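You operate a simulated robot arm through the tools that you are given. There is no shell and no other tool.

You run a simulated robot arm. Do the job below in one go: nothing can be reset, and whatever is moved stays where it is left.

JOB
Shut and latch the fridge, clear its alarm and set +4.
Fine: one press of the alarm button, door shut; wait till the green lamp is lit.

The check looks at the end state, three seconds after you hand in, the way a careful person would. Anything else that was tipped, shoved, dropped, spilled or broken makes it a failure.

ROBOT AND FRAMES
A 7-joint arm with a fingered hand, fixed in place. Base frame: the origin is at the foot of the arm, x ahead of it, y to its left, z up. Readings come in cm, degrees, newtons and seconds.
Its first joint turns from -69.0 to 172.0 degrees. Payload 5 kg.
The TCP is the grasp point between the finger pads, 3.2 cm short of the fingertips. In the tool frame z runs along the fingers and y along their closing line. Largest opening 16 cm; the body of the gripper starts 8.9 cm behind the TCP. The gripper is a hand of 3 fingers: y runs from the thumb to the fingers, the wrist lies at [0, 0, -25.2] in the tool frame, and closing takes about 1.5 s.
Orientation is that of the tool frame in the base frame, as a unit quaternion [x, y, z, w]. With the fingers straight down and closing along the base's y, the tool's x points along the base's -x, its y along +y and its z along -z.

CONTROLS
- The arm moves only by the tool nudge_tool. Its argument "plan" is one flat list of numbers, 6 for each row, row after row: the shift along the tool's x, y, z in units of 500 mm (1.0 is 500 mm), then the turn, a rotation vector about the tool's x, y, z in units of 90 degrees (1.0 is 90 degrees). In form: [dx, dy, dz, ax, ay, az, dx, dy, dz, ax, ay, az, ...]. A call has 1 to 20 rows; each row is the pose to reach, as a shift and turn from the pose commanded when the call began, along the tool's axes at that moment. "jaw" is the finger opening in m, from 0 to 0.16, set as the call begins (left out, the last holds). A call with a number of a shift or a turn outside -1 to 1 is refused whole. Rows are played at 5 a second. More than 5 cm and 8.6 degrees between two rows, or a gripper value outside its range, and nothing of the call is played. Where a pose cannot be reached the arm comes as near as it can. A force on the tool above 40 N (or 10 N above the force at the start of the call, whichever is more), or a blocked arm, ends the call early, and 0.2 s more pass. The fingers move at their own pace (about 10.8 cm/s each) and stop on an object; they squeeze with about 27 N. The grip force told is the motor's: it shows also when the fingers shut on nothing. Time passes only in rows, and 0.2 s behind the last, so rows that repeat a pose let the fingers close. The reply holds the time, the measured pose of the TCP, the force on the tool along the base axes, the opening and the grip force, in the units named above and with some noise, with the torque about the TCP (base axes, N m) and any sound that the robot's microphone picked up.
- Cameras (640 x 400 px; columns grow to the right, rows downward): "scene" is fixed at [4.97, 50.03, 161.99]; the picture's right is [-0.64, -0.77, 0.00], its down [-0.30, 0.24, -0.92] and it looks along [0.71, -0.59, -0.38] (base axes); focal length 329 px, centre (320, 200). "wrist" rides on the gripper at [6.5, -0.4, -11.6] in the tool frame; the picture's right is [0.06, 1.00, 0.00], its down [-0.87, 0.05, -0.49] and it looks along [-0.49, 0.03, 0.87] (tool axes); focal length 261 px, centre (320, 200). There is no depth. A picture from a camera that has moved, and an enlarged one, comes with that camera's place and axes in the base frame and with its lens.
- capture(camera): a new picture of that camera. The clock stands still meanwhile.
- move_column(by): slides the trunk up (or, below 0, down) by that many cm; the arm rides with it, the base frame stays. It gives what a move gives, with no picture.
- set_fingers(finger1, finger2, thumb_bend): sets how far each is bent, from 0 (flat) to 1 (curled in); at 0.3 the hand is open as for a grip, at 0.7 the pads meet at the TCP. One left out holds its place. A second passes; each finger stops where it meets its share of the squeeze, and holds until it gets a number again. A gripper value or a shape takes the hand back. It gives what a move gives, with no picture; readings hold the bend of each and the force on the fingers (four entries, about 0 where the hand has none), thumb and palm.
- preshape(shape): the hand has 3 fingers and takes this shape, open, in about a second: jaw (thumb against the fingers, like two jaws); tri (thumb and two fingers); tip (a fingertip pinch); poke (one finger out to press); point (the index stretched); flat (the hand flat); cup (the hand cupped); fist (a fist). The gripper value then closes the fingers along that shape, each until it touches; the sizes above hold for jaw. It gives what a move gives, with no picture.
- inspect(camera, box): a new picture of the part [left, top, right, bottom] of that camera's present view, enlarged. The clock stands still meanwhile.
- hand_in(): hands the job in; it is judged then, once.

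Places have to be worked out from the pictures, the camera data and where the tool is seen. Open the gripper and draw the arm clear of the work before you hand the job in, unless the task says otherwise.

The tools are called after "Emit:" as name(argument=value, ...) on one line, values as JSON. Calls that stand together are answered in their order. nudge_tool: Moves the arm, as the interface text tells. Its arguments: {"type":"object","properties":{"plan":{"type":"array","items":{"type":"number"}},"jaw":{"type":"number"}},"required":["plan"]} The other tools are called the same way: move_column (by) slides the trunk up or down; preshape (shape) gives the hand a shape; set_fingers (finger1, finger2, thumb_bend) moves the fingers one by one; capture (camera) takes a picture; inspect (camera, box) takes an enlarged picture of a part of a camera's view; hand_in () hands the job in.

At the start:

```text
time_s: 0.0
ee_pos: [67.78, -30.89, 131.64]
tcp_rot: [0.001, 1.0, 0.0, 0.0]
contact_force: [1.1, 0.8, 1.3]
torque: [0.01, -0.01, 0.03]
width: 15.99
grip_force: 0.1
shape: jaw
bend: [0.3, 0.3, 0.3]
finger forces: [0.0, 0.1, 0.1, 0.0, 0.1, 0.0]
trunk travel left (down, up): [-77.5, 16.5]
```

scene: 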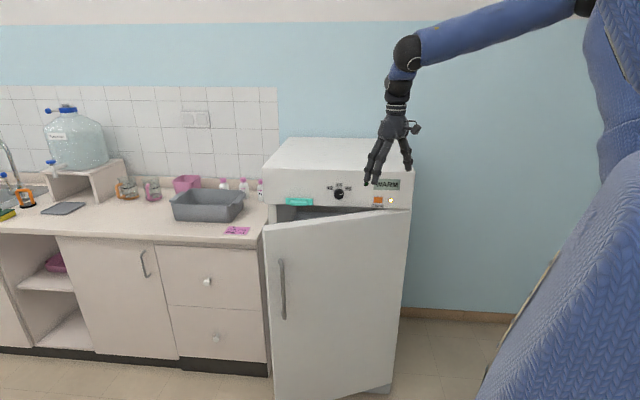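
wrist: 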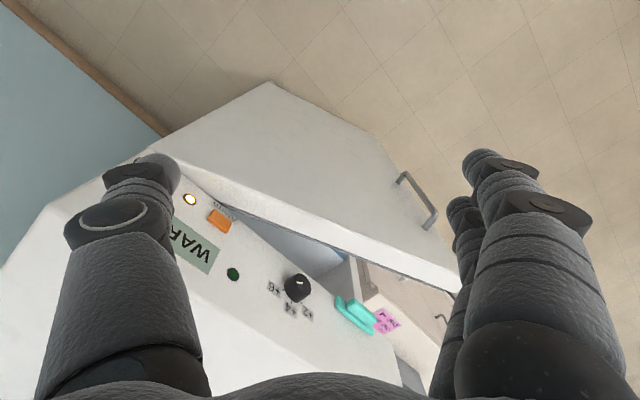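

I start by looking closer at the fridge's panel and door in both cameras.

Emit:
inspect(camera="scene", box=[250, 130, 430, 242])

Emit:
inspect(camera="wrist", box=[160, 170, 420, 350])

Emit:
inspect(camera="scene", box=[240, 200, 430, 400])

```text
3.56 times, centred on (340, 186) of scene
camera zoom: at [4.97, 50.03, 161.99], right [-0.64, -0.77, 0.0], down [-0.3, 0.24, -0.92], along [0.71, -0.59, -0.38], focal length 1171 px, centre (249, 250)
```

zoom: 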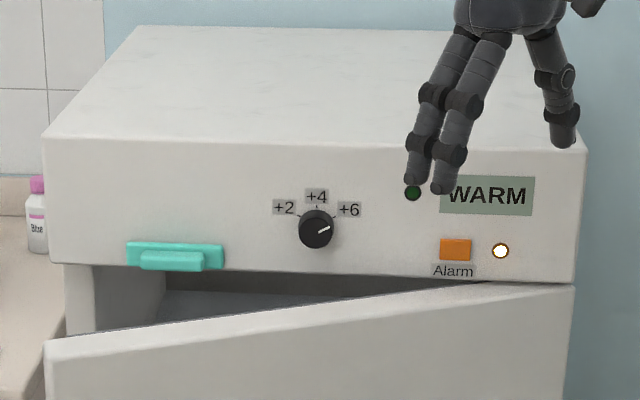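

```text
2.22 times, centred on (290, 260) of wrist
camera zoom: at [61.24, -31.31, 143.2], right [-0.06, 1.0, 0.0], down [0.87, 0.05, 0.49], along [0.49, 0.03, -0.87], focal length 579 px, centre (387, 67)
```

zoom: 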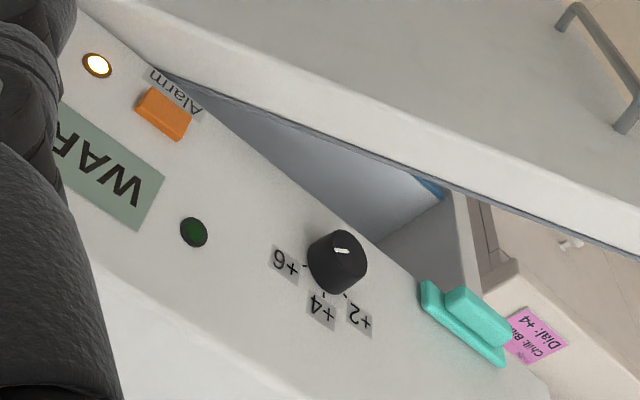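

```text
2.00 times, centred on (335, 300) of scene
camera zoom: at [4.97, 50.03, 161.99], right [-0.64, -0.77, 0.0], down [-0.3, 0.24, -0.92], along [0.71, -0.59, -0.38], focal length 659 px, centre (290, 0)
```

zoom: 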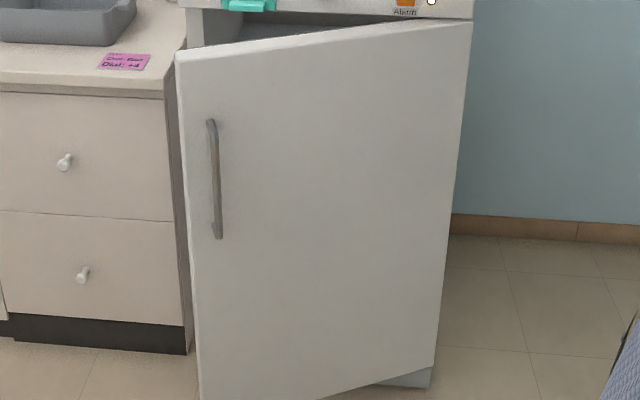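

I zoom in on the note on the counter, the turquoise latch piece and the dial.

Emit:
inspect(camera="scene", box=[215, 215, 263, 245])

Emit:
inspect(camera="wrist", box=[320, 280, 416, 340])

Emit:
inspect(camera="scene", box=[275, 175, 371, 235])

Emit:
inspect(camera="scene", box=[160, 160, 280, 235])

```text
13.33 times, centred on (239, 230) of scene
camera zoom: at [4.97, 50.03, 161.99], right [-0.64, -0.77, 0.0], down [-0.3, 0.24, -0.92], along [0.71, -0.59, -0.38], focal length 4392 px, centre (1400, -200)
```

zoom: 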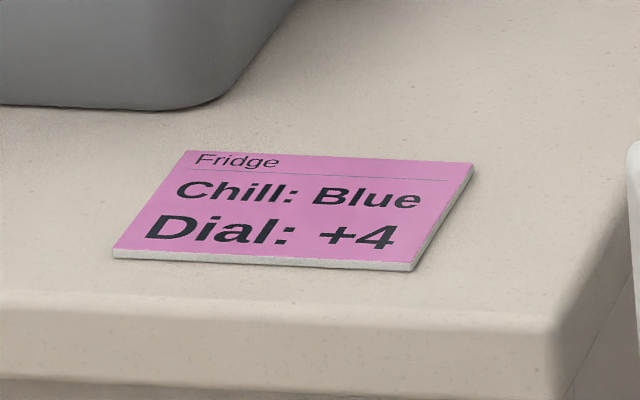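

```text
6.67 times, centred on (368, 310) of wrist
camera zoom: at [61.24, -31.31, 143.2], right [-0.06, 1.0, 0.0], down [0.87, 0.05, 0.49], along [0.49, 0.03, -0.87], focal length 1738 px, centre (0, -533)
```

zoom: 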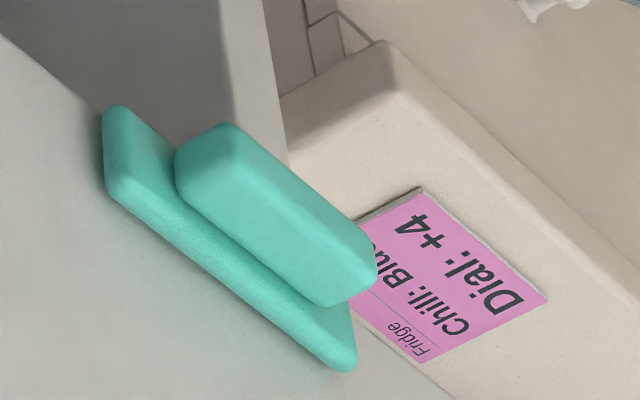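

```text
6.67 times, centred on (323, 205) of scene
camera zoom: at [4.97, 50.03, 161.99], right [-0.64, -0.77, 0.0], down [-0.3, 0.24, -0.92], along [0.71, -0.59, -0.38], focal length 2196 px, centre (300, 167)
```

zoom: 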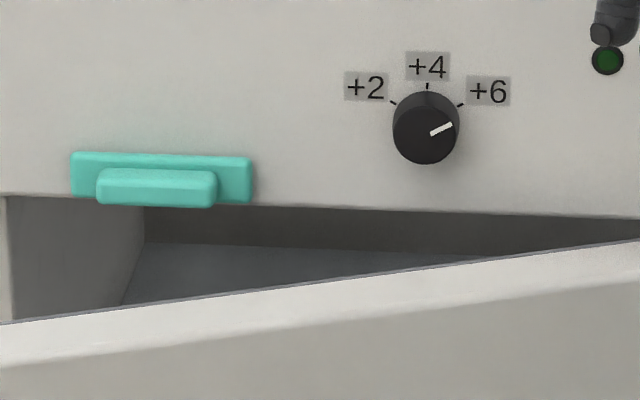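

```text
5.33 times, centred on (220, 198) of scene
camera zoom: at [4.97, 50.03, 161.99], right [-0.64, -0.77, 0.0], down [-0.3, 0.24, -0.92], along [0.71, -0.59, -0.38], focal length 1757 px, centre (853, 213)
```

zoom: 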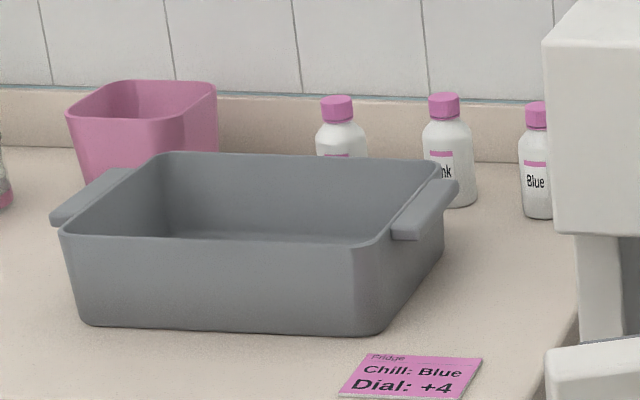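

The panel works out as a vertical plane facing the robot at 45°. Knob is near (92.9, -32.8, 114.8), alarm button near (82.5, -44.1, 112.8), turquoise latch near (104.7, -21.9, 110.6), and the door is open about 20° with its hinge on the right. I pitch the hand up to point at the panel while keeping well back from it.

Emit:
nudge_tool(plan=[-0.0045, 0.0258, 0.0055, 0.0301, -0.0726, 0.0301, -0.0089, 0.0515, 0.0111, 0.0602, -0.1452, 0.0602, -0.0134, 0.0773, 0.0166, 0.0902, -0.2178, 0.0902, -0.0178, 0.1031, 0.0222, 0.1203, -0.2905, 0.1203, -0.0223, 0.1288, 0.0277, 0.1504, -0.3631, 0.1504, -0.0268, 0.1546, 0.0332, 0.1805, -0.4357, 0.1805, -0.0312, 0.1804, 0.0388, 0.2105, -0.5083, 0.2105, -0.0357, 0.2062, 0.0443, 0.2406, -0.5809, 0.2406, -0.0402, 0.2319, 0.0498, 0.2707, -0.6535, 0.2707, -0.0446, 0.2577, 0.0554, 0.3008, -0.7262, 0.3008, -0.0491, 0.2835, 0.0609, 0.3309, -0.7988, 0.3309, -0.0535, 0.3092, 0.0665, 0.3609, -0.8714, 0.3609, -0.058, 0.335, 0.072, 0.391, -0.944, 0.391])

```text
time_s: 2.8
ee_pos: [79.59, -41.52, 135.81]
tcp_rot: [0.215, 0.769, -0.177, 0.575]
contact_force: [0.4, 1.1, 0.5]
torque: [-0.02, 0.0, 0.02]
width: 15.98
grip_force: 0.0
shape: jaw
bend: [0.3, 0.3, 0.3]
finger forces: [0.0, 0.1, 0.1, 0.1, 0.0, 0.0]
out of reach, approached as far as the arm can: row 6, 7, 8, 9, 10, 11, 12, 13
trunk travel left (down, up): [-77.5, 16.5]
```

The arm stopped short of the wanted pose and drifted forward over the fridge's front edge (TCP at n≈85.6, z≈136). I look at the configuration before going on.

Emit:
capture(camera="scene")

Emit:
capture(camera="wrist")

```text
taken
```

scene: 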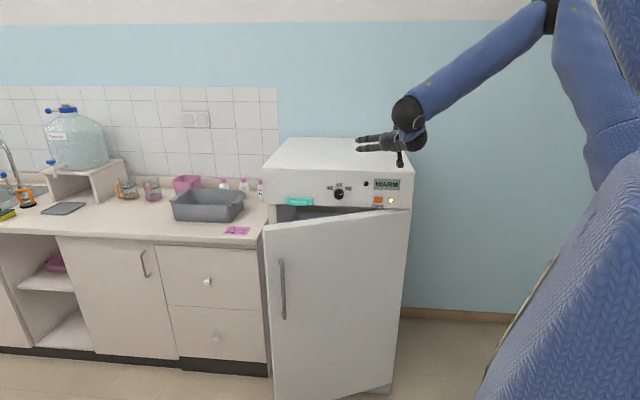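

```text
taken
camera wrist: at [68.36, -35.1, 132.71], right [0.52, 0.85, -0.08], down [-0.16, 0.19, 0.97], along [0.84, -0.49, 0.23], focal length 261 px, centre (320, 200)
```

wrist: 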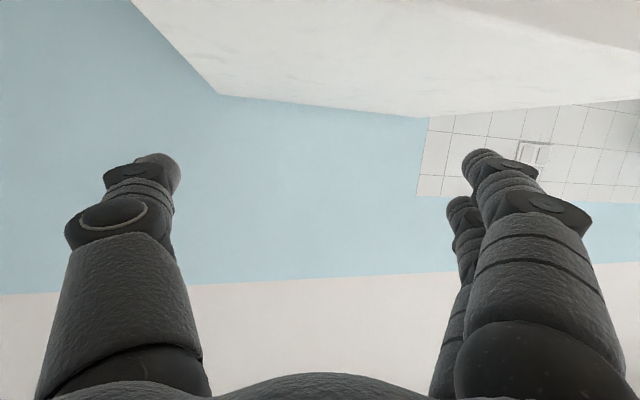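

The forearm slopes down steeply with the elbow high, so the wrist probably runs out of bend here. I make a small upward test move to learn what reference the next command uses.

Emit:
nudge_tool(plan=[-0.04, 0, 0, 0, 0, 0])

```text
time_s: 3.2
ee_pos: [79.95, -41.55, 137.81]
tcp_rot: [0.214, 0.768, -0.177, 0.577]
contact_force: [-0.7, 0.6, 0.3]
torque: [0.01, 0.02, 0.0]
width: 15.98
grip_force: 0.2
shape: jaw
bend: [0.3, 0.3, 0.3]
finger forces: [0.0, 0.0, 0.0, 0.0, 0.0, 0.0]
trunk travel left (down, up): [-77.5, 16.5]
```

Commands are relative to the reached pose. I fold the hand back to pointing down, well in front of the fridge, so I can lower the trunk and pitch up from a lower shoulder.

Emit:
nudge_tool(plan=[0.0188, 0.031, -0.0341, 0.0078, 0.0824, 0.0132, 0.0376, 0.062, -0.0682, 0.0157, 0.1647, 0.0263, 0.0564, 0.093, -0.1023, 0.0235, 0.2471, 0.0395, 0.0752, 0.124, -0.1364, 0.0313, 0.3294, 0.0526, 0.094, 0.155, -0.1705, 0.0392, 0.4118, 0.0658, 0.1128, 0.186, -0.2046, 0.047, 0.4941, 0.079, 0.1316, 0.217, -0.2387, 0.0548, 0.5765, 0.0921, 0.1504, 0.248, -0.2728, 0.0626, 0.6588, 0.1053, 0.1692, 0.279, -0.3069, 0.0705, 0.7412, 0.1184, 0.188, 0.31, -0.341, 0.0783, 0.8235, 0.1316])

```text
time_s: 5.4
ee_pos: [72.77, -18.03, 132.62]
tcp_rot: [0.382, 0.924, 0.0, -0.004]
contact_force: [0.4, -0.3, 0.3]
torque: [-0.01, 0.0, -0.01]
width: 16.02
grip_force: 0.3
shape: jaw
bend: [0.3, 0.3, 0.3]
finger forces: [0.0, 0.0, 0.0, 0.1, 0.0, 0.1]
trunk travel left (down, up): [-77.5, 16.5]
```

The hand is pointing down at n≈64, u≈39, about 14 cm clear of the open door. I lower the trunk by 40 cm so the forearm can come in more level.

Emit:
move_column(by=-40)

Emit:
capture(camera="scene")

Emit:
capture(camera="wrist")

```text
time_s: 9.2
ee_pos: [72.68, -18.06, 92.75]
tcp_rot: [0.383, 0.924, 0.001, -0.001]
contact_force: [0.4, -0.1, 0.9]
torque: [-0.02, -0.01, 0.0]
width: 15.98
grip_force: 0.1
shape: jaw
bend: [0.3, 0.3, 0.3]
finger forces: [0.0, 0.0, 0.1, 0.0, 0.0, 0.1]
trunk travel left (down, up): [-37.5, 56.5]
```

```text
taken
```

scene: 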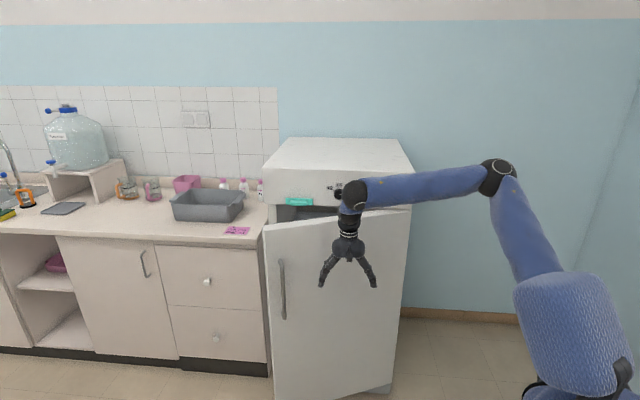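

```text
taken
camera wrist: at [67.76, -13.88, 104.36], right [0.66, 0.75, 0.0], down [0.65, -0.58, 0.49], along [0.37, -0.32, -0.87], focal length 261 px, centre (320, 200)
```

wrist: 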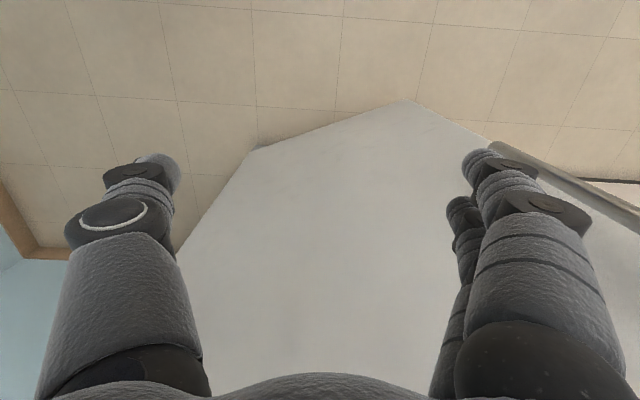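

The forearm is now nearly level with the elbow to the right. I pitch the hand up to horizontal while raising it in front of the panel, keeping about 18 cm from the panel.

Emit:
nudge_tool(plan=[-0.0064, 0.0057, -0.0388, 0, -0.0833, 0, -0.0128, 0.0113, -0.0775, 0, -0.1667, 0, -0.0192, 0.017, -0.1163, 0, -0.25, 0, -0.0256, 0.0227, -0.155, 0, -0.3333, 0, -0.032, 0.0283, -0.1938, 0, -0.4167, 0, -0.0384, 0.034, -0.2325, 0, -0.5, 0, -0.0448, 0.0397, -0.2713, 0, -0.5833, 0, -0.0512, 0.0453, -0.31, 0, -0.6667, 0, -0.0576, 0.051, -0.3488, 0, -0.75, 0, -0.064, 0.0567, -0.3875, 0, -0.8333, 0, -0.0704, 0.0623, -0.4263, 0, -0.9167, 0, -0.0768, 0.068, -0.465, 0, -1.0, 0])

Emit:
capture(camera="wrist")

Emit:
capture(camera="scene")

```text
time_s: 11.8
ee_pos: [81.7, -40.82, 119.29]
tcp_rot: [0.233, 0.715, -0.193, 0.631]
contact_force: [-20.8, 23.3, -6.4]
torque: [0.65, -0.28, -3.24]
width: 16.02
grip_force: 0.0
shape: jaw
bend: [0.3, 0.3, 0.24]
finger forces: [0.0, 0.0, 0.0, 0.0, 30.9, 0.0]
out of reach, approached as far as the arm can: row 1, 2, 3, 4, 5, 6, 7, 8, 9, 10, 11, 12
trunk travel left (down, up): [-37.5, 56.5]
stopped in row 12: the force on the tool passed its limit at 51 N (the readings are from after the stop); the commanded pose is now the measured one
```

```text
taken
camera wrist: at [71.42, -34.0, 114.42], right [0.57, 0.82, -0.04], down [-0.28, 0.25, 0.93], along [0.77, -0.52, 0.37], focal length 261 px, centre (320, 200)
```

wrist: 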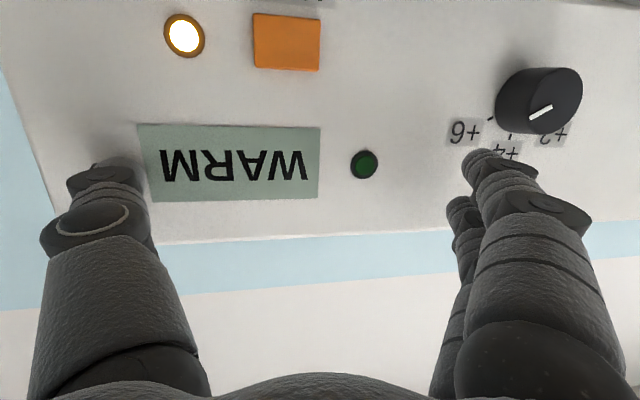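

```text
taken
```

scene: 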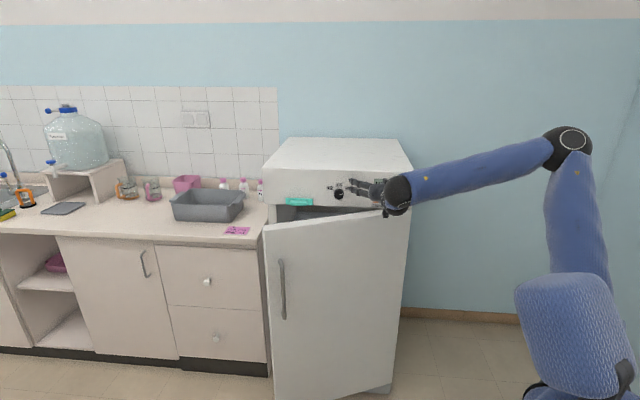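

The thumb touched the blank part of the panel right of the display (31 N) because the arm cannot bend the wrist up enough at this trunk height. I back straight off along the tool axis.

Emit:
nudge_tool(plan=[0, 0, -0.04, 0, 0, 0, 0, 0, -0.08, 0, 0, 0, 0, 0, -0.12, 0, 0, 0])

```text
time_s: 12.6
ee_pos: [77.3, -40.4, 120.76]
tcp_rot: [0.229, 0.718, -0.186, 0.63]
contact_force: [-0.7, 0.3, 0.0]
torque: [0.05, -0.03, -0.01]
width: 16.0
grip_force: 0.1
shape: jaw
bend: [0.3, 0.3, 0.3]
finger forces: [0.0, 0.0, 0.0, 0.1, 0.0, 0.1]
out of reach, approached as far as the arm can: row 1, 2, 3
trunk travel left (down, up): [-37.5, 56.5]
```

Contact is gone. I fold the hand down again away from the fridge so the trunk can go lower safely.

Emit:
nudge_tool(plan=[0.0516, 0.0238, -0.0278, 0.0087, 0.0825, 0.008, 0.1033, 0.0476, -0.0556, 0.0175, 0.1651, 0.016, 0.1549, 0.0715, -0.0835, 0.0262, 0.2476, 0.024, 0.2065, 0.0953, -0.1113, 0.0349, 0.3302, 0.032, 0.2582, 0.1191, -0.1391, 0.0436, 0.4127, 0.04, 0.3098, 0.1429, -0.1669, 0.0524, 0.4953, 0.048, 0.3615, 0.1667, -0.1947, 0.0611, 0.5778, 0.056, 0.4131, 0.1905, -0.2225, 0.0698, 0.6604, 0.064, 0.4647, 0.2144, -0.2504, 0.0785, 0.7429, 0.072, 0.5164, 0.2382, -0.2782, 0.0873, 0.8255, 0.08, 0.568, 0.262, -0.306, 0.096, 0.908, 0.088])

Emit:
capture(camera="scene")

```text
time_s: 15.0
ee_pos: [69.92, -18.34, 94.72]
tcp_rot: [0.392, 0.92, -0.002, 0.002]
contact_force: [0.0, -0.3, -0.6]
torque: [-0.01, -0.03, -0.01]
width: 16.01
grip_force: 0.0
shape: jaw
bend: [0.3, 0.3, 0.3]
finger forces: [0.0, 0.0, 0.0, 0.1, 0.0, 0.0]
out of reach, approached as far as the arm can: row 1, 2, 3, 4, 5, 6, 7, 8
trunk travel left (down, up): [-37.5, 56.5]
```

```text
taken
```

scene: 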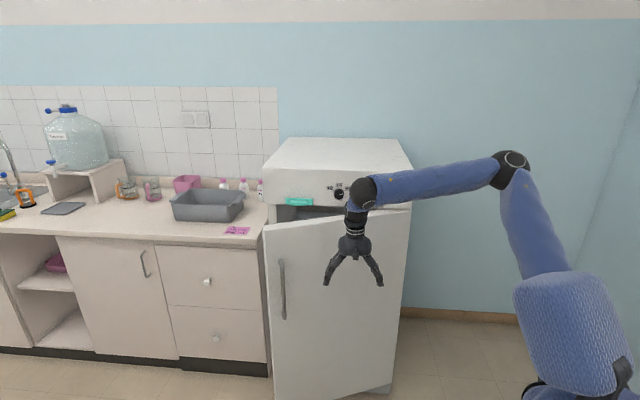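

The hand is clear again at n≈62, pointing down. I lower the trunk another 32 cm.

Emit:
move_column(by=-32)

```text
time_s: 18.1
ee_pos: [69.79, -18.38, 62.88]
tcp_rot: [0.391, 0.92, -0.002, 0.003]
contact_force: [-1.1, -0.1, -1.7]
torque: [0.01, -0.02, -0.02]
width: 15.99
grip_force: 0.1
shape: jaw
bend: [0.3, 0.3, 0.3]
finger forces: [0.1, 0.0, 0.0, 0.0, 0.0, 0.1]
trunk travel left (down, up): [-5.5, 88.5]
```

TCP is now at z≈63. I raise the hand straight up 24 cm with the tool still pointing down, then pitch.

Emit:
nudge_tool(plan=[0, 0, -0.08, 0, 0, 0, 0, 0, -0.16, 0, 0, 0, 0, 0, -0.24, 0, 0, 0, 0, 0, -0.32, 0, 0, 0, 0, 0, -0.4, 0, 0, 0, 0, 0, -0.48, 0, 0, 0])

Emit:
capture(camera="scene")

```text
time_s: 19.6
ee_pos: [64.65, -21.58, 80.4]
tcp_rot: [0.39, 0.92, 0.025, 0.01]
contact_force: [0.4, 0.1, 0.3]
torque: [-0.02, 0.05, 0.0]
width: 16.0
grip_force: 0.1
shape: jaw
bend: [0.3, 0.3, 0.3]
finger forces: [0.1, 0.0, 0.0, 0.1, 0.1, 0.1]
out of reach, approached as far as the arm can: row 2, 3, 4, 5, 6
trunk travel left (down, up): [-5.5, 88.5]
```

```text
taken
```

scene: 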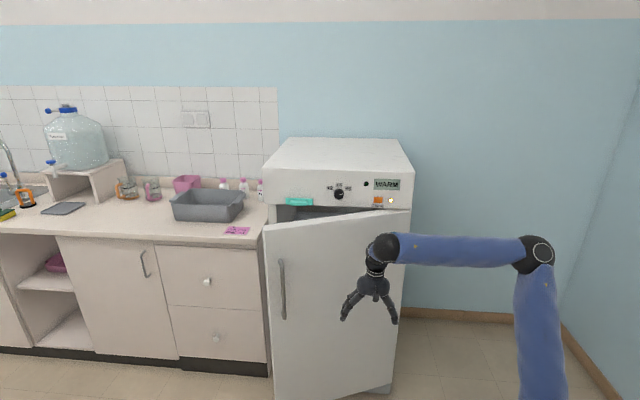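

The forearm is now level and the hand can pitch up from here. I pitch to horizontal while rising to z≈114 at n≈66, staying in front of the door.

Emit:
nudge_tool(plan=[-0.008, 0.0223, -0.0548, 0.0015, -0.0832, -0.003, -0.016, 0.0447, -0.1097, 0.0031, -0.1664, -0.0059, -0.024, 0.067, -0.1645, 0.0046, -0.2496, -0.0089, -0.032, 0.0893, -0.2193, 0.0062, -0.3328, -0.0118, -0.04, 0.1117, -0.2742, 0.0077, -0.416, -0.0148, -0.048, 0.134, -0.329, 0.0092, -0.4992, -0.0178, -0.056, 0.1563, -0.3838, 0.0108, -0.5825, -0.0207, -0.064, 0.1786, -0.4386, 0.0123, -0.6657, -0.0237, -0.072, 0.201, -0.4935, 0.0139, -0.7489, -0.0266, -0.08, 0.2233, -0.5483, 0.0154, -0.8321, -0.0296, -0.088, 0.2456, -0.6032, 0.0169, -0.9153, -0.0326, -0.096, 0.268, -0.658, 0.0185, -0.9985, -0.0355])

Emit:
capture(camera="scene")

Emit:
capture(camera="wrist")

```text
time_s: 22.1
ee_pos: [78.22, -40.08, 114.25]
tcp_rot: [0.215, 0.67, -0.216, 0.677]
contact_force: [-0.5, -0.7, 0.1]
torque: [0.05, 0.01, 0.01]
width: 15.99
grip_force: 0.0
shape: jaw
bend: [0.3, 0.3, 0.3]
finger forces: [0.1, 0.1, 0.0, 0.0, 0.0, 0.0]
out of reach, approached as far as the arm can: row 1, 2, 3, 4, 5, 6, 7, 8, 9, 10, 11, 12
trunk travel left (down, up): [-5.5, 88.5]
```

```text
taken
```

scene: 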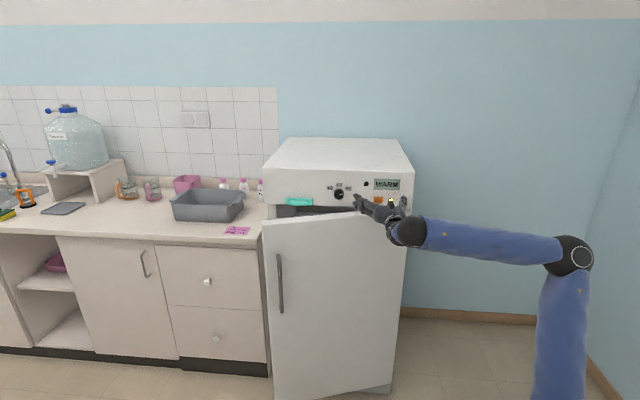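

```text
taken
camera wrist: at [68.71, -33.78, 107.62], right [0.58, 0.81, -0.06], down [-0.37, 0.33, 0.86], along [0.72, -0.48, 0.5], focal length 261 px, centre (320, 200)
```

wrist: 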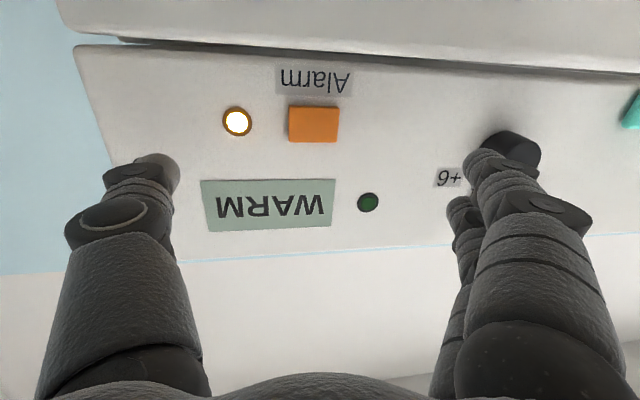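

The hand is level now (pointing azimuth about -35°), and reach is limited only when retracted. I check whether the door moved and look at the latch again.

Emit:
inspect(camera="scene", box=[250, 130, 430, 242])

Emit:
inspect(camera="wrist", box=[60, 0, 640, 260])

```text
3.56 times, centred on (340, 186) of scene
camera zoom: at [4.97, 50.03, 161.99], right [-0.64, -0.77, 0.0], down [-0.3, 0.24, -0.92], along [0.71, -0.59, -0.38], focal length 1171 px, centre (249, 250)
```

zoom: 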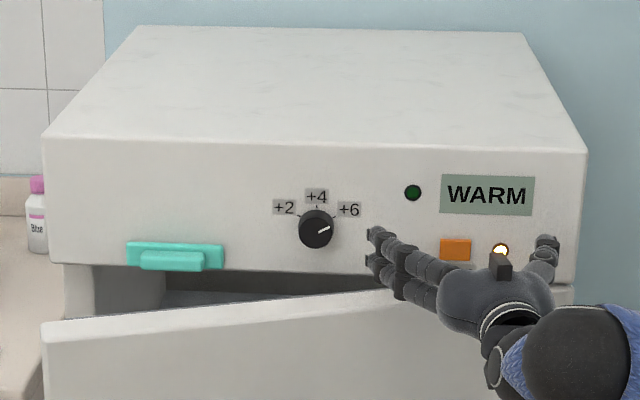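

```text
1.10 times, centred on (350, 130) of wrist
camera zoom: at [68.71, -33.78, 107.62], right [0.58, 0.81, -0.06], down [-0.37, 0.33, 0.86], along [0.72, -0.48, 0.5], focal length 288 px, centre (287, 277)
```

zoom: 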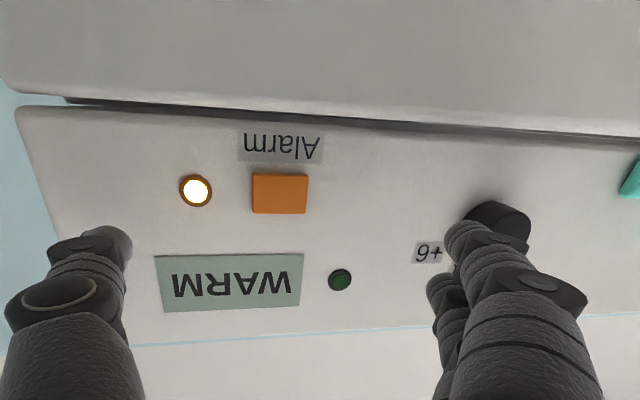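

The door got nudged to about 15° open (harmless, same direction as needed) and the panel is unchanged. I close the fingers, swing the hand left with a 35° downward tilt, and set up in front of the door at about u=52, z=100.

Emit:
nudge_tool(plan=[0.0006, 0.0667, -0.035, -0.0098, 0.0658, -0.0032, 0.0012, 0.1333, -0.07, -0.0196, 0.1317, -0.0065, 0.0018, 0.2, -0.105, -0.0294, 0.1975, -0.0097, 0.0024, 0.2667, -0.14, -0.0392, 0.2633, -0.0129, 0.003, 0.3333, -0.175, -0.049, 0.3292, -0.0162, 0.0036, 0.4, -0.21, -0.0588, 0.395, -0.0194, 0.0737, 0.435, -0.2048, -0.0588, 0.395, -0.0194, 0.1438, 0.47, -0.1995, -0.0588, 0.395, -0.0194, 0.2139, 0.505, -0.1943, -0.0588, 0.395, -0.0194, 0.284, 0.54, -0.189, -0.0588, 0.395, -0.0194], jaw=0)

Emit:
capture(camera="scene")

Emit:
capture(camera="wrist")

```text
time_s: 24.4
ee_pos: [82.14, -28.86, 94.19]
tcp_rot: [0.21, 0.859, -0.081, 0.46]
contact_force: [-0.8, -0.5, 1.0]
torque: [-0.01, 0.01, 0.03]
width: 0.0
grip_force: 27.2
shape: jaw
bend: [0.65, 0.65, 0.67]
finger forces: [0.0, 0.0, 0.0, 0.1, 0.0, 0.1]
out of reach, approached as far as the arm can: row 1, 2, 3, 4, 5, 6, 7, 8, 9, 10
trunk travel left (down, up): [-5.5, 88.5]
```

```text
taken
```

scene: 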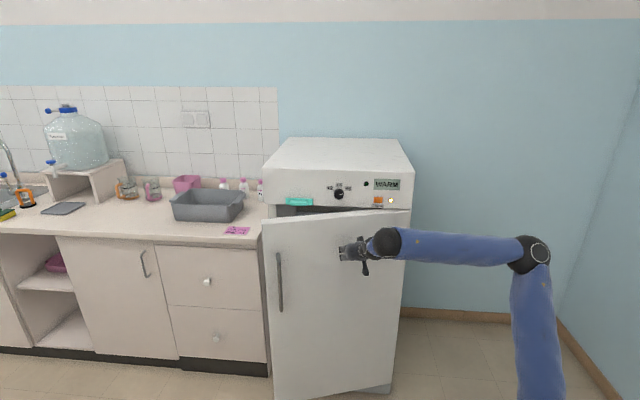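

```text
taken
camera wrist: at [70.05, -23.59, 95.34], right [0.4, 0.92, 0.0], down [0.08, -0.04, 1.0], along [0.91, -0.4, -0.09], focal length 261 px, centre (320, 200)
```

wrist: 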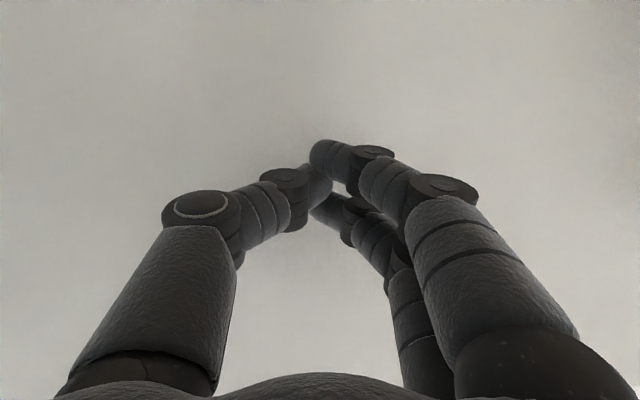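

The hand sits just in front of the door face (fingertips near n≈81, u≈38, z≈92; door face near n≈83 there). I push forward along the panel normal with a slight leftward drift and watch the force.

Emit:
nudge_tool(plan=[-0.0175, 0.0033, 0.0258, 0, 0, 0, -0.035, 0.0067, 0.0516, 0, 0, 0, -0.0525, 0.01, 0.0774, 0, 0, 0, -0.07, 0.0133, 0.1032, 0, 0, 0, -0.0875, 0.0167, 0.129, 0, 0, 0, -0.105, 0.02, 0.155, 0, 0, 0])

Emit:
capture(camera="scene")

```text
time_s: 25.8
ee_pos: [91.01, -31.4, 93.94]
tcp_rot: [0.209, 0.86, -0.082, 0.458]
contact_force: [-0.1, -0.4, 0.2]
torque: [-0.02, 0.01, 0.01]
width: 0.0
grip_force: 26.5
shape: jaw
bend: [0.65, 0.66, 0.67]
finger forces: [0.0, 0.1, 0.0, 0.1, 0.1, 0.0]
trunk travel left (down, up): [-5.5, 88.5]
```

```text
taken
```

scene: 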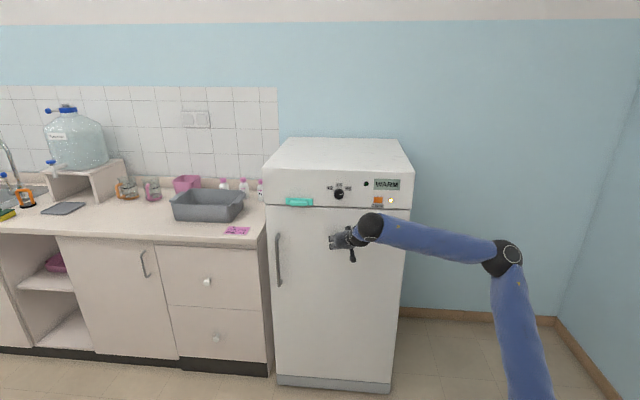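

The door looks shut now with no residual force. I zoom in on the door's top edge and the latch.

Emit:
inspect(camera="scene", box=[250, 170, 370, 245])

Emit:
inspect(camera="scene", box=[350, 160, 430, 210])

Emit:
inspect(camera="scene", box=[275, 190, 323, 220])

```text
5.33 times, centred on (310, 208) of scene
camera zoom: at [4.97, 50.03, 161.99], right [-0.64, -0.77, 0.0], down [-0.3, 0.24, -0.92], along [0.71, -0.59, -0.38], focal length 1757 px, centre (373, 160)
```

zoom: 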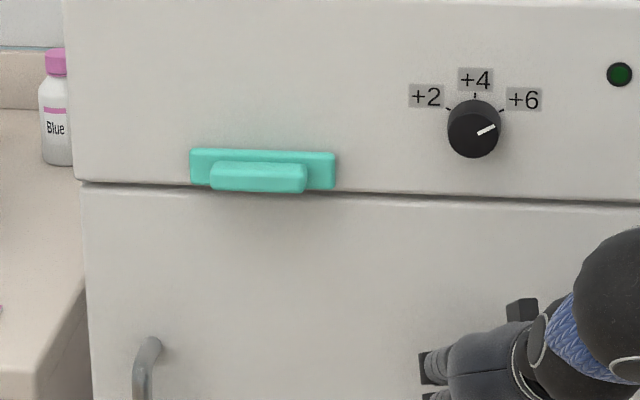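

```text
8.00 times, centred on (390, 185) of scene
camera zoom: at [4.97, 50.03, 161.99], right [-0.64, -0.77, 0.0], down [-0.3, 0.24, -0.92], along [0.71, -0.59, -0.38], focal length 2635 px, centre (-240, 320)
```

zoom: 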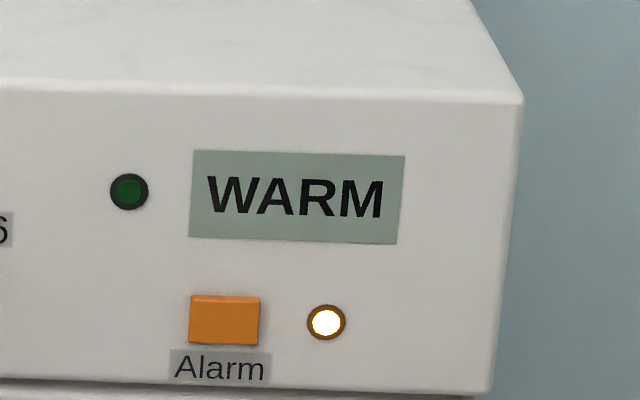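

```text
13.33 times, centred on (299, 205) of scene
camera zoom: at [4.97, 50.03, 161.99], right [-0.64, -0.77, 0.0], down [-0.3, 0.24, -0.92], along [0.71, -0.59, -0.38], focal length 4392 px, centre (600, 133)
```

zoom: 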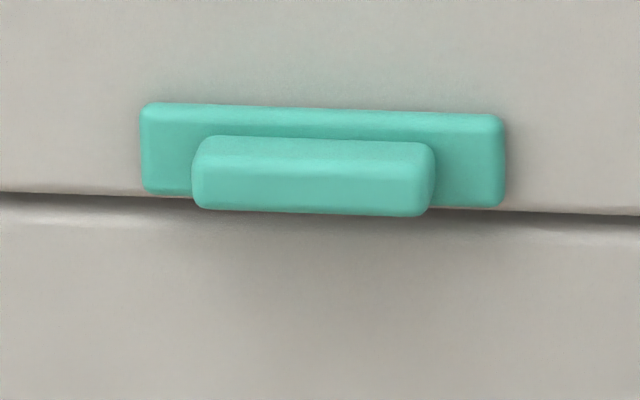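

The door top is now parallel and flush with the panel; the turquoise latch is a plate with a raised grip bar (u≈53–64, z≈110–113). I back off and move left and up to put the wrist camera in front of the latch.

Emit:
nudge_tool(plan=[-0.0019, 0.0207, -0.066, 0, 0, 0, -0.0037, 0.0413, -0.132, 0, 0, 0, -0.0056, 0.062, -0.198, 0, 0, 0, -0.0501, 0.1392, -0.1968, 0, 0, 0, -0.0946, 0.2164, -0.1956, 0, 0, 0, -0.139, 0.2936, -0.1944, 0, 0, 0, -0.1835, 0.3708, -0.1932, 0, 0, 0, -0.228, 0.448, -0.192, 0, 0, 0])

Emit:
capture(camera="scene")

Emit:
capture(camera="wrist")

```text
time_s: 27.6
ee_pos: [89.51, -29.58, 100.04]
tcp_rot: [0.191, 0.857, -0.052, 0.476]
contact_force: [0.0, 0.2, -0.3]
torque: [-0.01, 0.0, -0.01]
width: 0.0
grip_force: 26.7
shape: jaw
bend: [0.65, 0.66, 0.67]
finger forces: [0.0, 0.0, 0.0, 0.0, 0.1, 0.0]
out of reach, approached as far as the arm can: row 1, 2, 3, 4, 5, 6, 7, 8
trunk travel left (down, up): [-5.5, 88.5]
```

```text
taken
```

scene: 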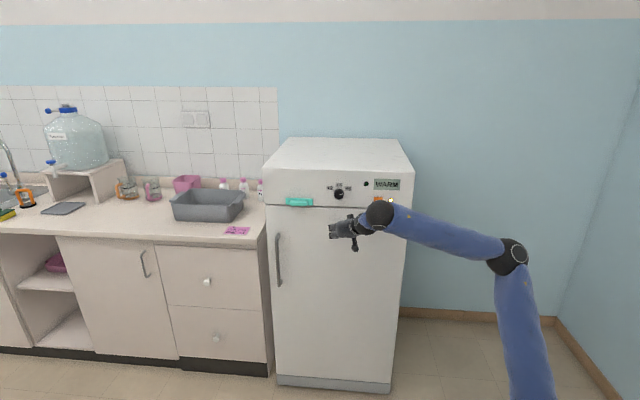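

```text
taken
camera wrist: at [77.07, -25.08, 100.96], right [0.35, 0.94, 0.04], down [0.04, -0.06, 1.0], along [0.94, -0.35, -0.06], focal length 261 px, centre (320, 200)
```

wrist: 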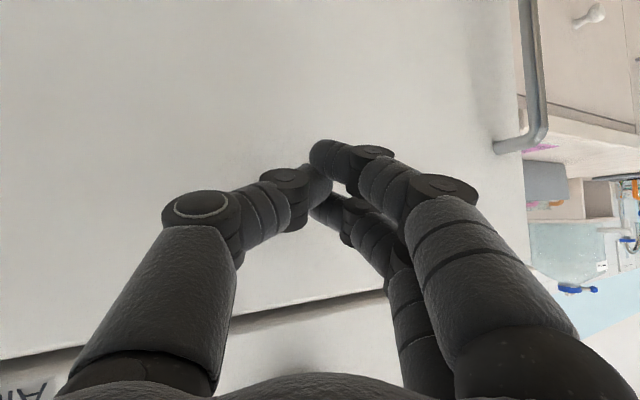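

The arm resists retracting and moving left while I hold the hand's yaw. I test a pure swing about the base axis (+15°), which moves the hand left and away from the fridge while letting its yaw follow.

Emit:
nudge_tool(plan=[0.0104, 0.0816, -0.0021, -0.0232, 0.0026, -0.0151, 0.0228, 0.1628, -0.0073, -0.0464, 0.0052, -0.0301, 0.037, 0.2435, -0.0154, -0.0697, 0.0077, -0.0452, 0.0531, 0.3234, -0.0265, -0.0929, 0.0103, -0.0602, 0.071, 0.4025, -0.0407, -0.1161, 0.0129, -0.0753, 0.0908, 0.4805, -0.0577, -0.1393, 0.0155, -0.0904])

Emit:
capture(camera="scene")

```text
time_s: 28.9
ee_pos: [88.69, -16.59, 96.03]
tcp_rot: [0.078, 0.873, 0.014, 0.482]
contact_force: [-0.4, 0.2, 0.0]
torque: [0.01, 0.05, 0.03]
width: 0.0
grip_force: 27.0
shape: jaw
bend: [0.65, 0.66, 0.67]
finger forces: [0.0, 0.1, 0.1, 0.0, 0.0, 0.0]
out of reach, approached as far as the arm can: row 1, 2, 3, 4, 5, 6
trunk travel left (down, up): [-5.5, 88.5]
```

```text
taken
```

scene: 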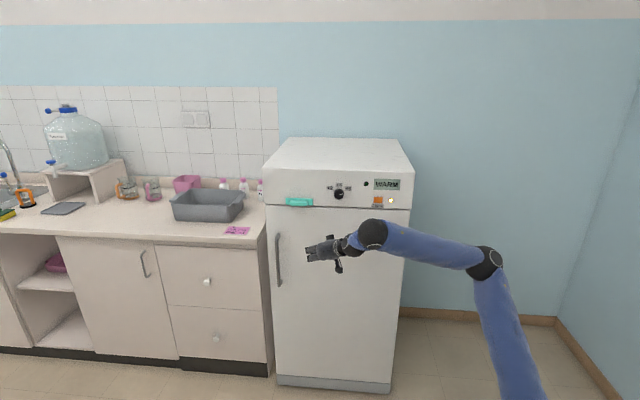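

The hand's yaw followed but its position fell short, so I test whether the solver creeps nearer when a target is held over several rows.

Emit:
nudge_tool(plan=[-0.0301, 0.0808, 0.0123, 0, 0, 0, -0.0601, 0.1616, 0.0245, 0, 0, 0, -0.0902, 0.2424, 0.0368, 0, 0, 0, -0.0902, 0.2424, 0.0368, 0, 0, 0, -0.0902, 0.2424, 0.0368, 0, 0, 0, -0.0902, 0.2424, 0.0368, 0, 0, 0, -0.0902, 0.2424, 0.0368, 0, 0, 0, -0.0902, 0.2424, 0.0368, 0, 0, 0])

```text
time_s: 30.8
ee_pos: [88.8, -16.81, 95.79]
tcp_rot: [0.075, 0.874, 0.013, 0.48]
contact_force: [-0.6, -0.4, -0.1]
torque: [-0.03, 0.01, 0.01]
width: 0.01
grip_force: 27.3
shape: jaw
bend: [0.65, 0.66, 0.67]
finger forces: [0.1, 0.0, 0.1, 0.0, 0.0, 0.0]
out of reach, approached as far as the arm can: row 1, 2, 3, 4, 5, 6, 7, 8
trunk travel left (down, up): [-5.5, 88.5]
```

It did not creep at all, so some joint is at a limit. I test whether the hand's roll is what is blocking by rolling 30° about the tool axis.

Emit:
nudge_tool(plan=[0, 0, 0, 0, 0, 0.0833, 0, 0, 0, 0, 0, 0.1667, 0, 0, 0, 0, 0, 0.25, 0, 0, 0, 0, 0, 0.3333])

```text
time_s: 31.8
ee_pos: [88.74, -16.78, 95.51]
tcp_rot: [0.301, 0.824, 0.135, 0.461]
contact_force: [0.1, 1.0, -0.3]
torque: [0.0, 0.0, 0.02]
width: 0.0
grip_force: 27.1
shape: jaw
bend: [0.65, 0.66, 0.67]
finger forces: [0.0, 0.0, 0.2, 0.0, 0.0, 0.0]
trunk travel left (down, up): [-5.5, 88.5]
```

Rolling this way works freely, so the roll joint was likely at its limit. From this roll I retry the leftward shift.

Emit:
nudge_tool(plan=[0.0141, 0.0851, 0.0117, 0, 0, 0, 0.0281, 0.1703, 0.0235, 0, 0, 0, 0.0422, 0.2554, 0.0352, 0, 0, 0])

```text
time_s: 32.5
ee_pos: [88.71, -16.76, 95.51]
tcp_rot: [0.301, 0.824, 0.134, 0.461]
contact_force: [0.0, 0.1, 0.4]
torque: [0.01, -0.01, -0.01]
width: 0.0
grip_force: 27.1
shape: jaw
bend: [0.65, 0.66, 0.67]
finger forces: [0.0, 0.1, 0.1, 0.1, 0.0, 0.1]
out of reach, approached as far as the arm can: row 1, 2, 3
trunk travel left (down, up): [-5.5, 88.5]
```

Still blocked in that direction. I probe each base direction by 4 cm in one call to see which are reachable from here.

Emit:
nudge_tool(plan=[-0.0316, 0.0297, 0.0673, 0, 0, 0, 0, 0, 0, 0, 0, 0, 0.0496, 0.0626, -0.0044, 0, 0, 0, 0, 0, 0, 0, 0, 0, -0.0543, 0.04, -0.0431, 0, 0, 0, 0, 0, 0, 0, 0, 0, 0.0543, -0.04, 0.0431, 0, 0, 0, 0, 0, 0, 0, 0, 0, 0.0316, -0.0297, -0.0673, 0, 0, 0, 0, 0, 0, 0, 0, 0, -0.0496, -0.0626, 0.0044, 0, 0, 0, 0, 0, 0, 0, 0, 0])

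```text
time_s: 35.1
ee_pos: [89.34, -17.32, 95.09]
tcp_rot: [0.302, 0.824, 0.135, 0.46]
contact_force: [2.0, -1.7, -1.9]
torque: [0.08, -0.15, 0.13]
width: 0.01
grip_force: 26.6
shape: jaw
bend: [0.65, 0.66, 0.67]
finger forces: [0.0, 0.0, 0.1, 0.0, 0.1, 0.1]
out of reach, approached as far as the arm can: row 1, 3, 5
trunk travel left (down, up): [-5.5, 88.5]
```

Forward, left and up are blocked while back, right and down are free. I look closely at the arm's shape to understand its configuration.

Emit:
inspect(camera="scene", box=[280, 190, 616, 400])

Emit:
capture(camera="wrist")

```text
1.90 times, centred on (448, 295) of scene
camera zoom: at [4.97, 50.03, 161.99], right [-0.64, -0.77, 0.0], down [-0.3, 0.24, -0.92], along [0.71, -0.59, -0.38], focal length 627 px, centre (76, 19)
```

zoom: 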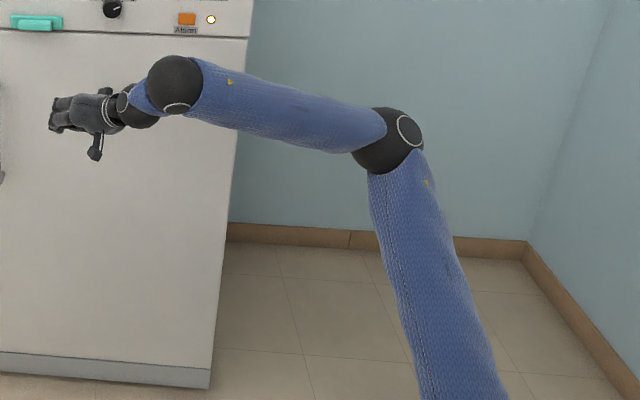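

```text
taken
camera wrist: at [76.91, -12.98, 96.8], right [0.35, 0.82, 0.46], down [-0.05, -0.47, 0.88], along [0.94, -0.33, -0.12], focal length 261 px, centre (320, 200)
```

wrist: 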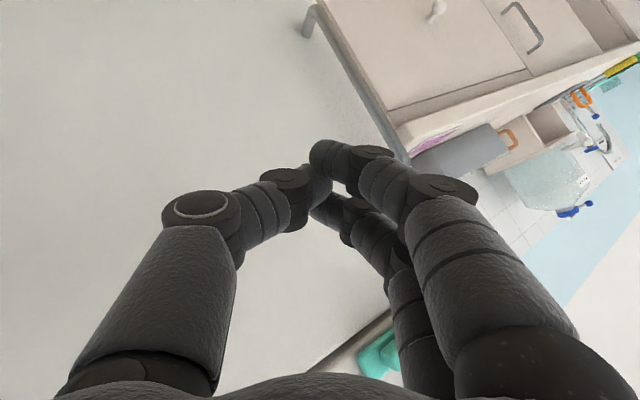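

The pattern fits a forearm-roll joint wound up to its limit with the wrist nearly straight. I swing the hand to the right (azimuth −50°, slight downward pitch), staying 7+ cm off the door, to get into a wrist branch that bends cleanly to the right.

Emit:
nudge_tool(plan=[-0.0299, -0.0414, -0.0388, 0.0486, -0.0405, -0.0219, -0.0598, -0.0827, -0.0776, 0.0973, -0.0809, -0.0439, -0.0897, -0.1241, -0.1164, 0.1459, -0.1214, -0.0658, -0.1196, -0.1654, -0.1552, 0.1946, -0.1618, -0.0878, -0.1495, -0.2068, -0.194, 0.2432, -0.2023, -0.1097, -0.1794, -0.2481, -0.2328, 0.2918, -0.2428, -0.1316, -0.2093, -0.2895, -0.2716, 0.3405, -0.2832, -0.1536, -0.2392, -0.3308, -0.3104, 0.3891, -0.3237, -0.1755])

Emit:
capture(camera="scene")

```text
time_s: 37.0
ee_pos: [75.49, -46.81, 101.32]
tcp_rot: [0.308, 0.739, -0.203, 0.563]
contact_force: [-0.8, 0.5, 1.0]
torque: [-0.01, 0.03, -0.01]
width: 0.02
grip_force: 26.9
shape: jaw
bend: [0.65, 0.66, 0.67]
finger forces: [0.0, 0.0, 0.0, 0.0, 0.0, 0.0]
out of reach, approached as far as the arm can: row 1, 2, 3, 4, 5, 6, 7, 8
trunk travel left (down, up): [-5.5, 88.5]
```

```text
taken
```

scene: 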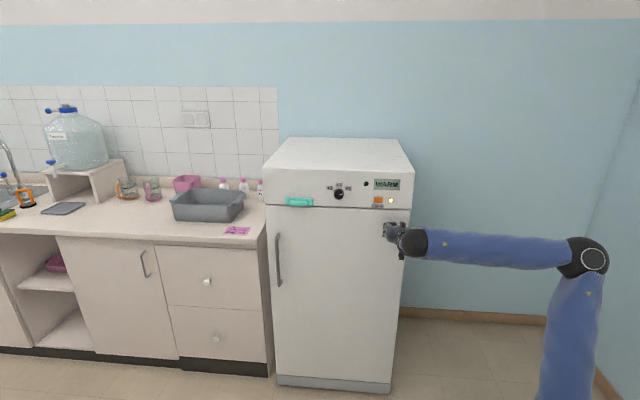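

The hand points azimuth −42° but stayed right of target, with the elbow swung far right. I fold to the starting tool-down style pose, low and clear of the fridge, to unwind the wrist.

Emit:
nudge_tool(plan=[0.0703, 0.0251, -0.0203, -0.0236, 0.0656, -0.0359, 0.1406, 0.0502, -0.0405, -0.0473, 0.1311, -0.0717, 0.2109, 0.0754, -0.0608, -0.0709, 0.1967, -0.1076, 0.2812, 0.1005, -0.0811, -0.0945, 0.2622, -0.1434, 0.3515, 0.1256, -0.1013, -0.1182, 0.3278, -0.1793, 0.4218, 0.1507, -0.1216, -0.1418, 0.3933, -0.2151, 0.4921, 0.1758, -0.1419, -0.1654, 0.4589, -0.251, 0.5624, 0.2009, -0.1621, -0.1891, 0.5244, -0.2868, 0.6327, 0.2261, -0.1824, -0.2127, 0.59, -0.3227, 0.703, 0.2512, -0.2027, -0.2363, 0.6555, -0.3585, 0.7733, 0.2763, -0.2229, -0.26, 0.7211, -0.3944, 0.8436, 0.3014, -0.2432, -0.2836, 0.7866, -0.4302])

Emit:
capture(camera="scene")

```text
time_s: 39.5
ee_pos: [69.47, -17.97, 65.14]
tcp_rot: [0.001, 1.0, 0.002, -0.001]
contact_force: [0.4, -0.4, 0.1]
torque: [0.01, -0.08, 0.02]
width: 0.0
grip_force: 27.3
shape: jaw
bend: [0.65, 0.66, 0.67]
finger forces: [0.0, 0.1, 0.1, 0.0, 0.1, 0.0]
trunk travel left (down, up): [-5.5, 88.5]
```

```text
taken
```

scene: 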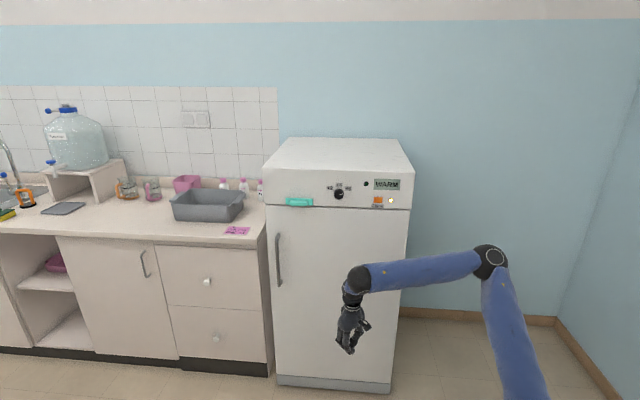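

Every row was reachable this time, so the tool-down yaw-0 posture is the comfortable branch. I test a pure base-axis swing of +24° to the left, into free space.

Emit:
nudge_tool(plan=[-0.0169, 0.0732, 0, 0, 0, -0.0333, -0.03, 0.1472, 0, 0, 0, -0.0667, -0.0391, 0.2218, 0, 0, 0, -0.1, -0.0444, 0.2967, 0, 0, 0, -0.1333, -0.0457, 0.3718, 0, 0, 0, -0.1667, -0.0431, 0.447, 0, 0, 0, -0.2, -0.0365, 0.5218, 0, 0, 0, -0.2333, -0.0261, 0.5962, 0, 0, 0, -0.2667])

Emit:
capture(camera="scene")

```text
time_s: 41.4
ee_pos: [63.7, -9.68, 63.26]
tcp_rot: [-0.206, 0.978, 0.022, 0.011]
contact_force: [0.7, 0.6, 0.3]
torque: [0.01, 0.03, 0.05]
width: 0.0
grip_force: 27.1
shape: jaw
bend: [0.65, 0.66, 0.67]
finger forces: [0.0, 0.0, 0.0, 0.0, 0.0, 0.0]
out of reach, approached as far as the arm can: row 1, 2, 3, 4, 5, 6, 7, 8
trunk travel left (down, up): [-5.5, 88.5]
```

```text
taken
```

scene: 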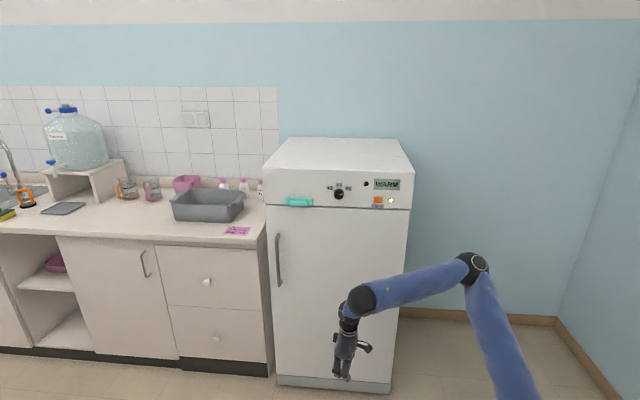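

Even a pure base swing left was refused, so I probe all directions and yaw turns individually from this tool-down pose.

Emit:
nudge_tool(plan=[-0.0731, -0.0323, 0.001, 0, 0, 0, 0, 0, 0, 0, 0, 0, -0.0322, 0.0731, 0.0038, 0, 0, 0, 0, 0, 0, 0, 0, 0, -0.0025, 0.0031, -0.08, 0, 0, 0, 0, 0, 0, 0, 0, 0, 0.0025, -0.0031, 0.08, 0, 0, 0, 0, 0, 0, 0, 0, 0, 0.0731, 0.0323, -0.001, 0, 0, 0, 0, 0, 0, 0, 0, 0, 0.0322, -0.0731, -0.0038, 0, 0, 0, 0, 0, 0, 0, 0, 0, 0, 0, 0, 0, 0, -0.0889, 0, 0, 0, 0, 0, 0, 0, 0, 0, 0, 0, 0.0889, 0, 0, 0, 0, 0, 0])

```text
time_s: 44.8
ee_pos: [63.3, -11.91, 64.56]
tcp_rot: [-0.207, 0.978, 0.004, 0.003]
contact_force: [0.1, -0.4, 1.0]
torque: [-0.01, 0.0, 0.04]
width: 0.02
grip_force: 27.2
shape: jaw
bend: [0.65, 0.66, 0.67]
finger forces: [0.0, 0.1, 0.0, 0.1, 0.0, 0.0]
out of reach, approached as far as the arm can: row 1, 2, 3, 4, 5, 6, 7, 8, 9, 10, 12, 13, 14, 15, 16
trunk travel left (down, up): [-5.5, 88.5]
```

Only moving right was free, so that pose itself sat on the boundary. I step 8 cm right and repeat the probe from a clean interior point.

Emit:
nudge_tool(plan=[0.0324, -0.0731, 0, 0, 0, 0, 0.0648, -0.1462, 0, 0, 0, 0, -0.0083, -0.1786, 0, 0, 0, 0, 0.0648, -0.1462, 0, 0, 0, 0, 0.0324, -0.0731, 0, 0, 0, 0, 0.0648, -0.1462, 0, 0, 0, 0, 0.0648, -0.1462, -0.08, 0, 0, 0, 0.0648, -0.1462, 0, 0, 0, 0, 0.0648, -0.1462, 0.08, 0, 0, 0, 0.0648, -0.1462, 0, 0, 0, 0, 0.1379, -0.1138, 0, 0, 0, 0, 0.0648, -0.1462, 0, 0, 0, 0, 0.0648, -0.1462, 0, 0, 0, -0.0889, 0.0648, -0.1462, 0, 0, 0, 0, 0.0648, -0.1462, 0, 0, 0, 0.0889, 0.0648, -0.1462, 0, 0, 0, 0])

Emit:
capture(camera="scene")

```text
time_s: 48.1
ee_pos: [63.34, -19.7, 64.42]
tcp_rot: [-0.207, 0.978, 0.001, 0.0]
contact_force: [0.9, 0.0, 0.0]
torque: [-0.02, 0.0, -0.03]
width: 0.01
grip_force: 26.7
shape: jaw
bend: [0.65, 0.66, 0.67]
finger forces: [0.0, 0.0, 0.0, 0.1, 0.0, 0.1]
trunk travel left (down, up): [-5.5, 88.5]
```

```text
taken
```

scene: 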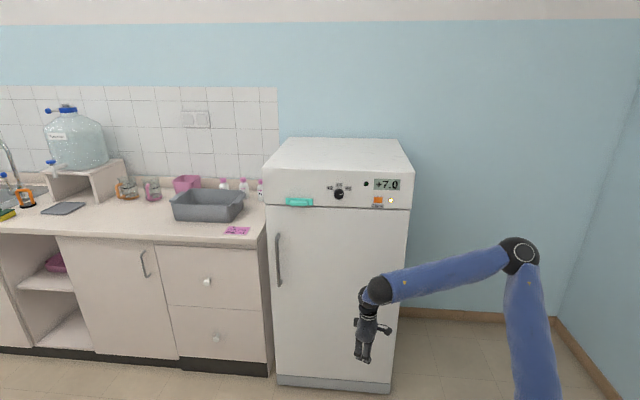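

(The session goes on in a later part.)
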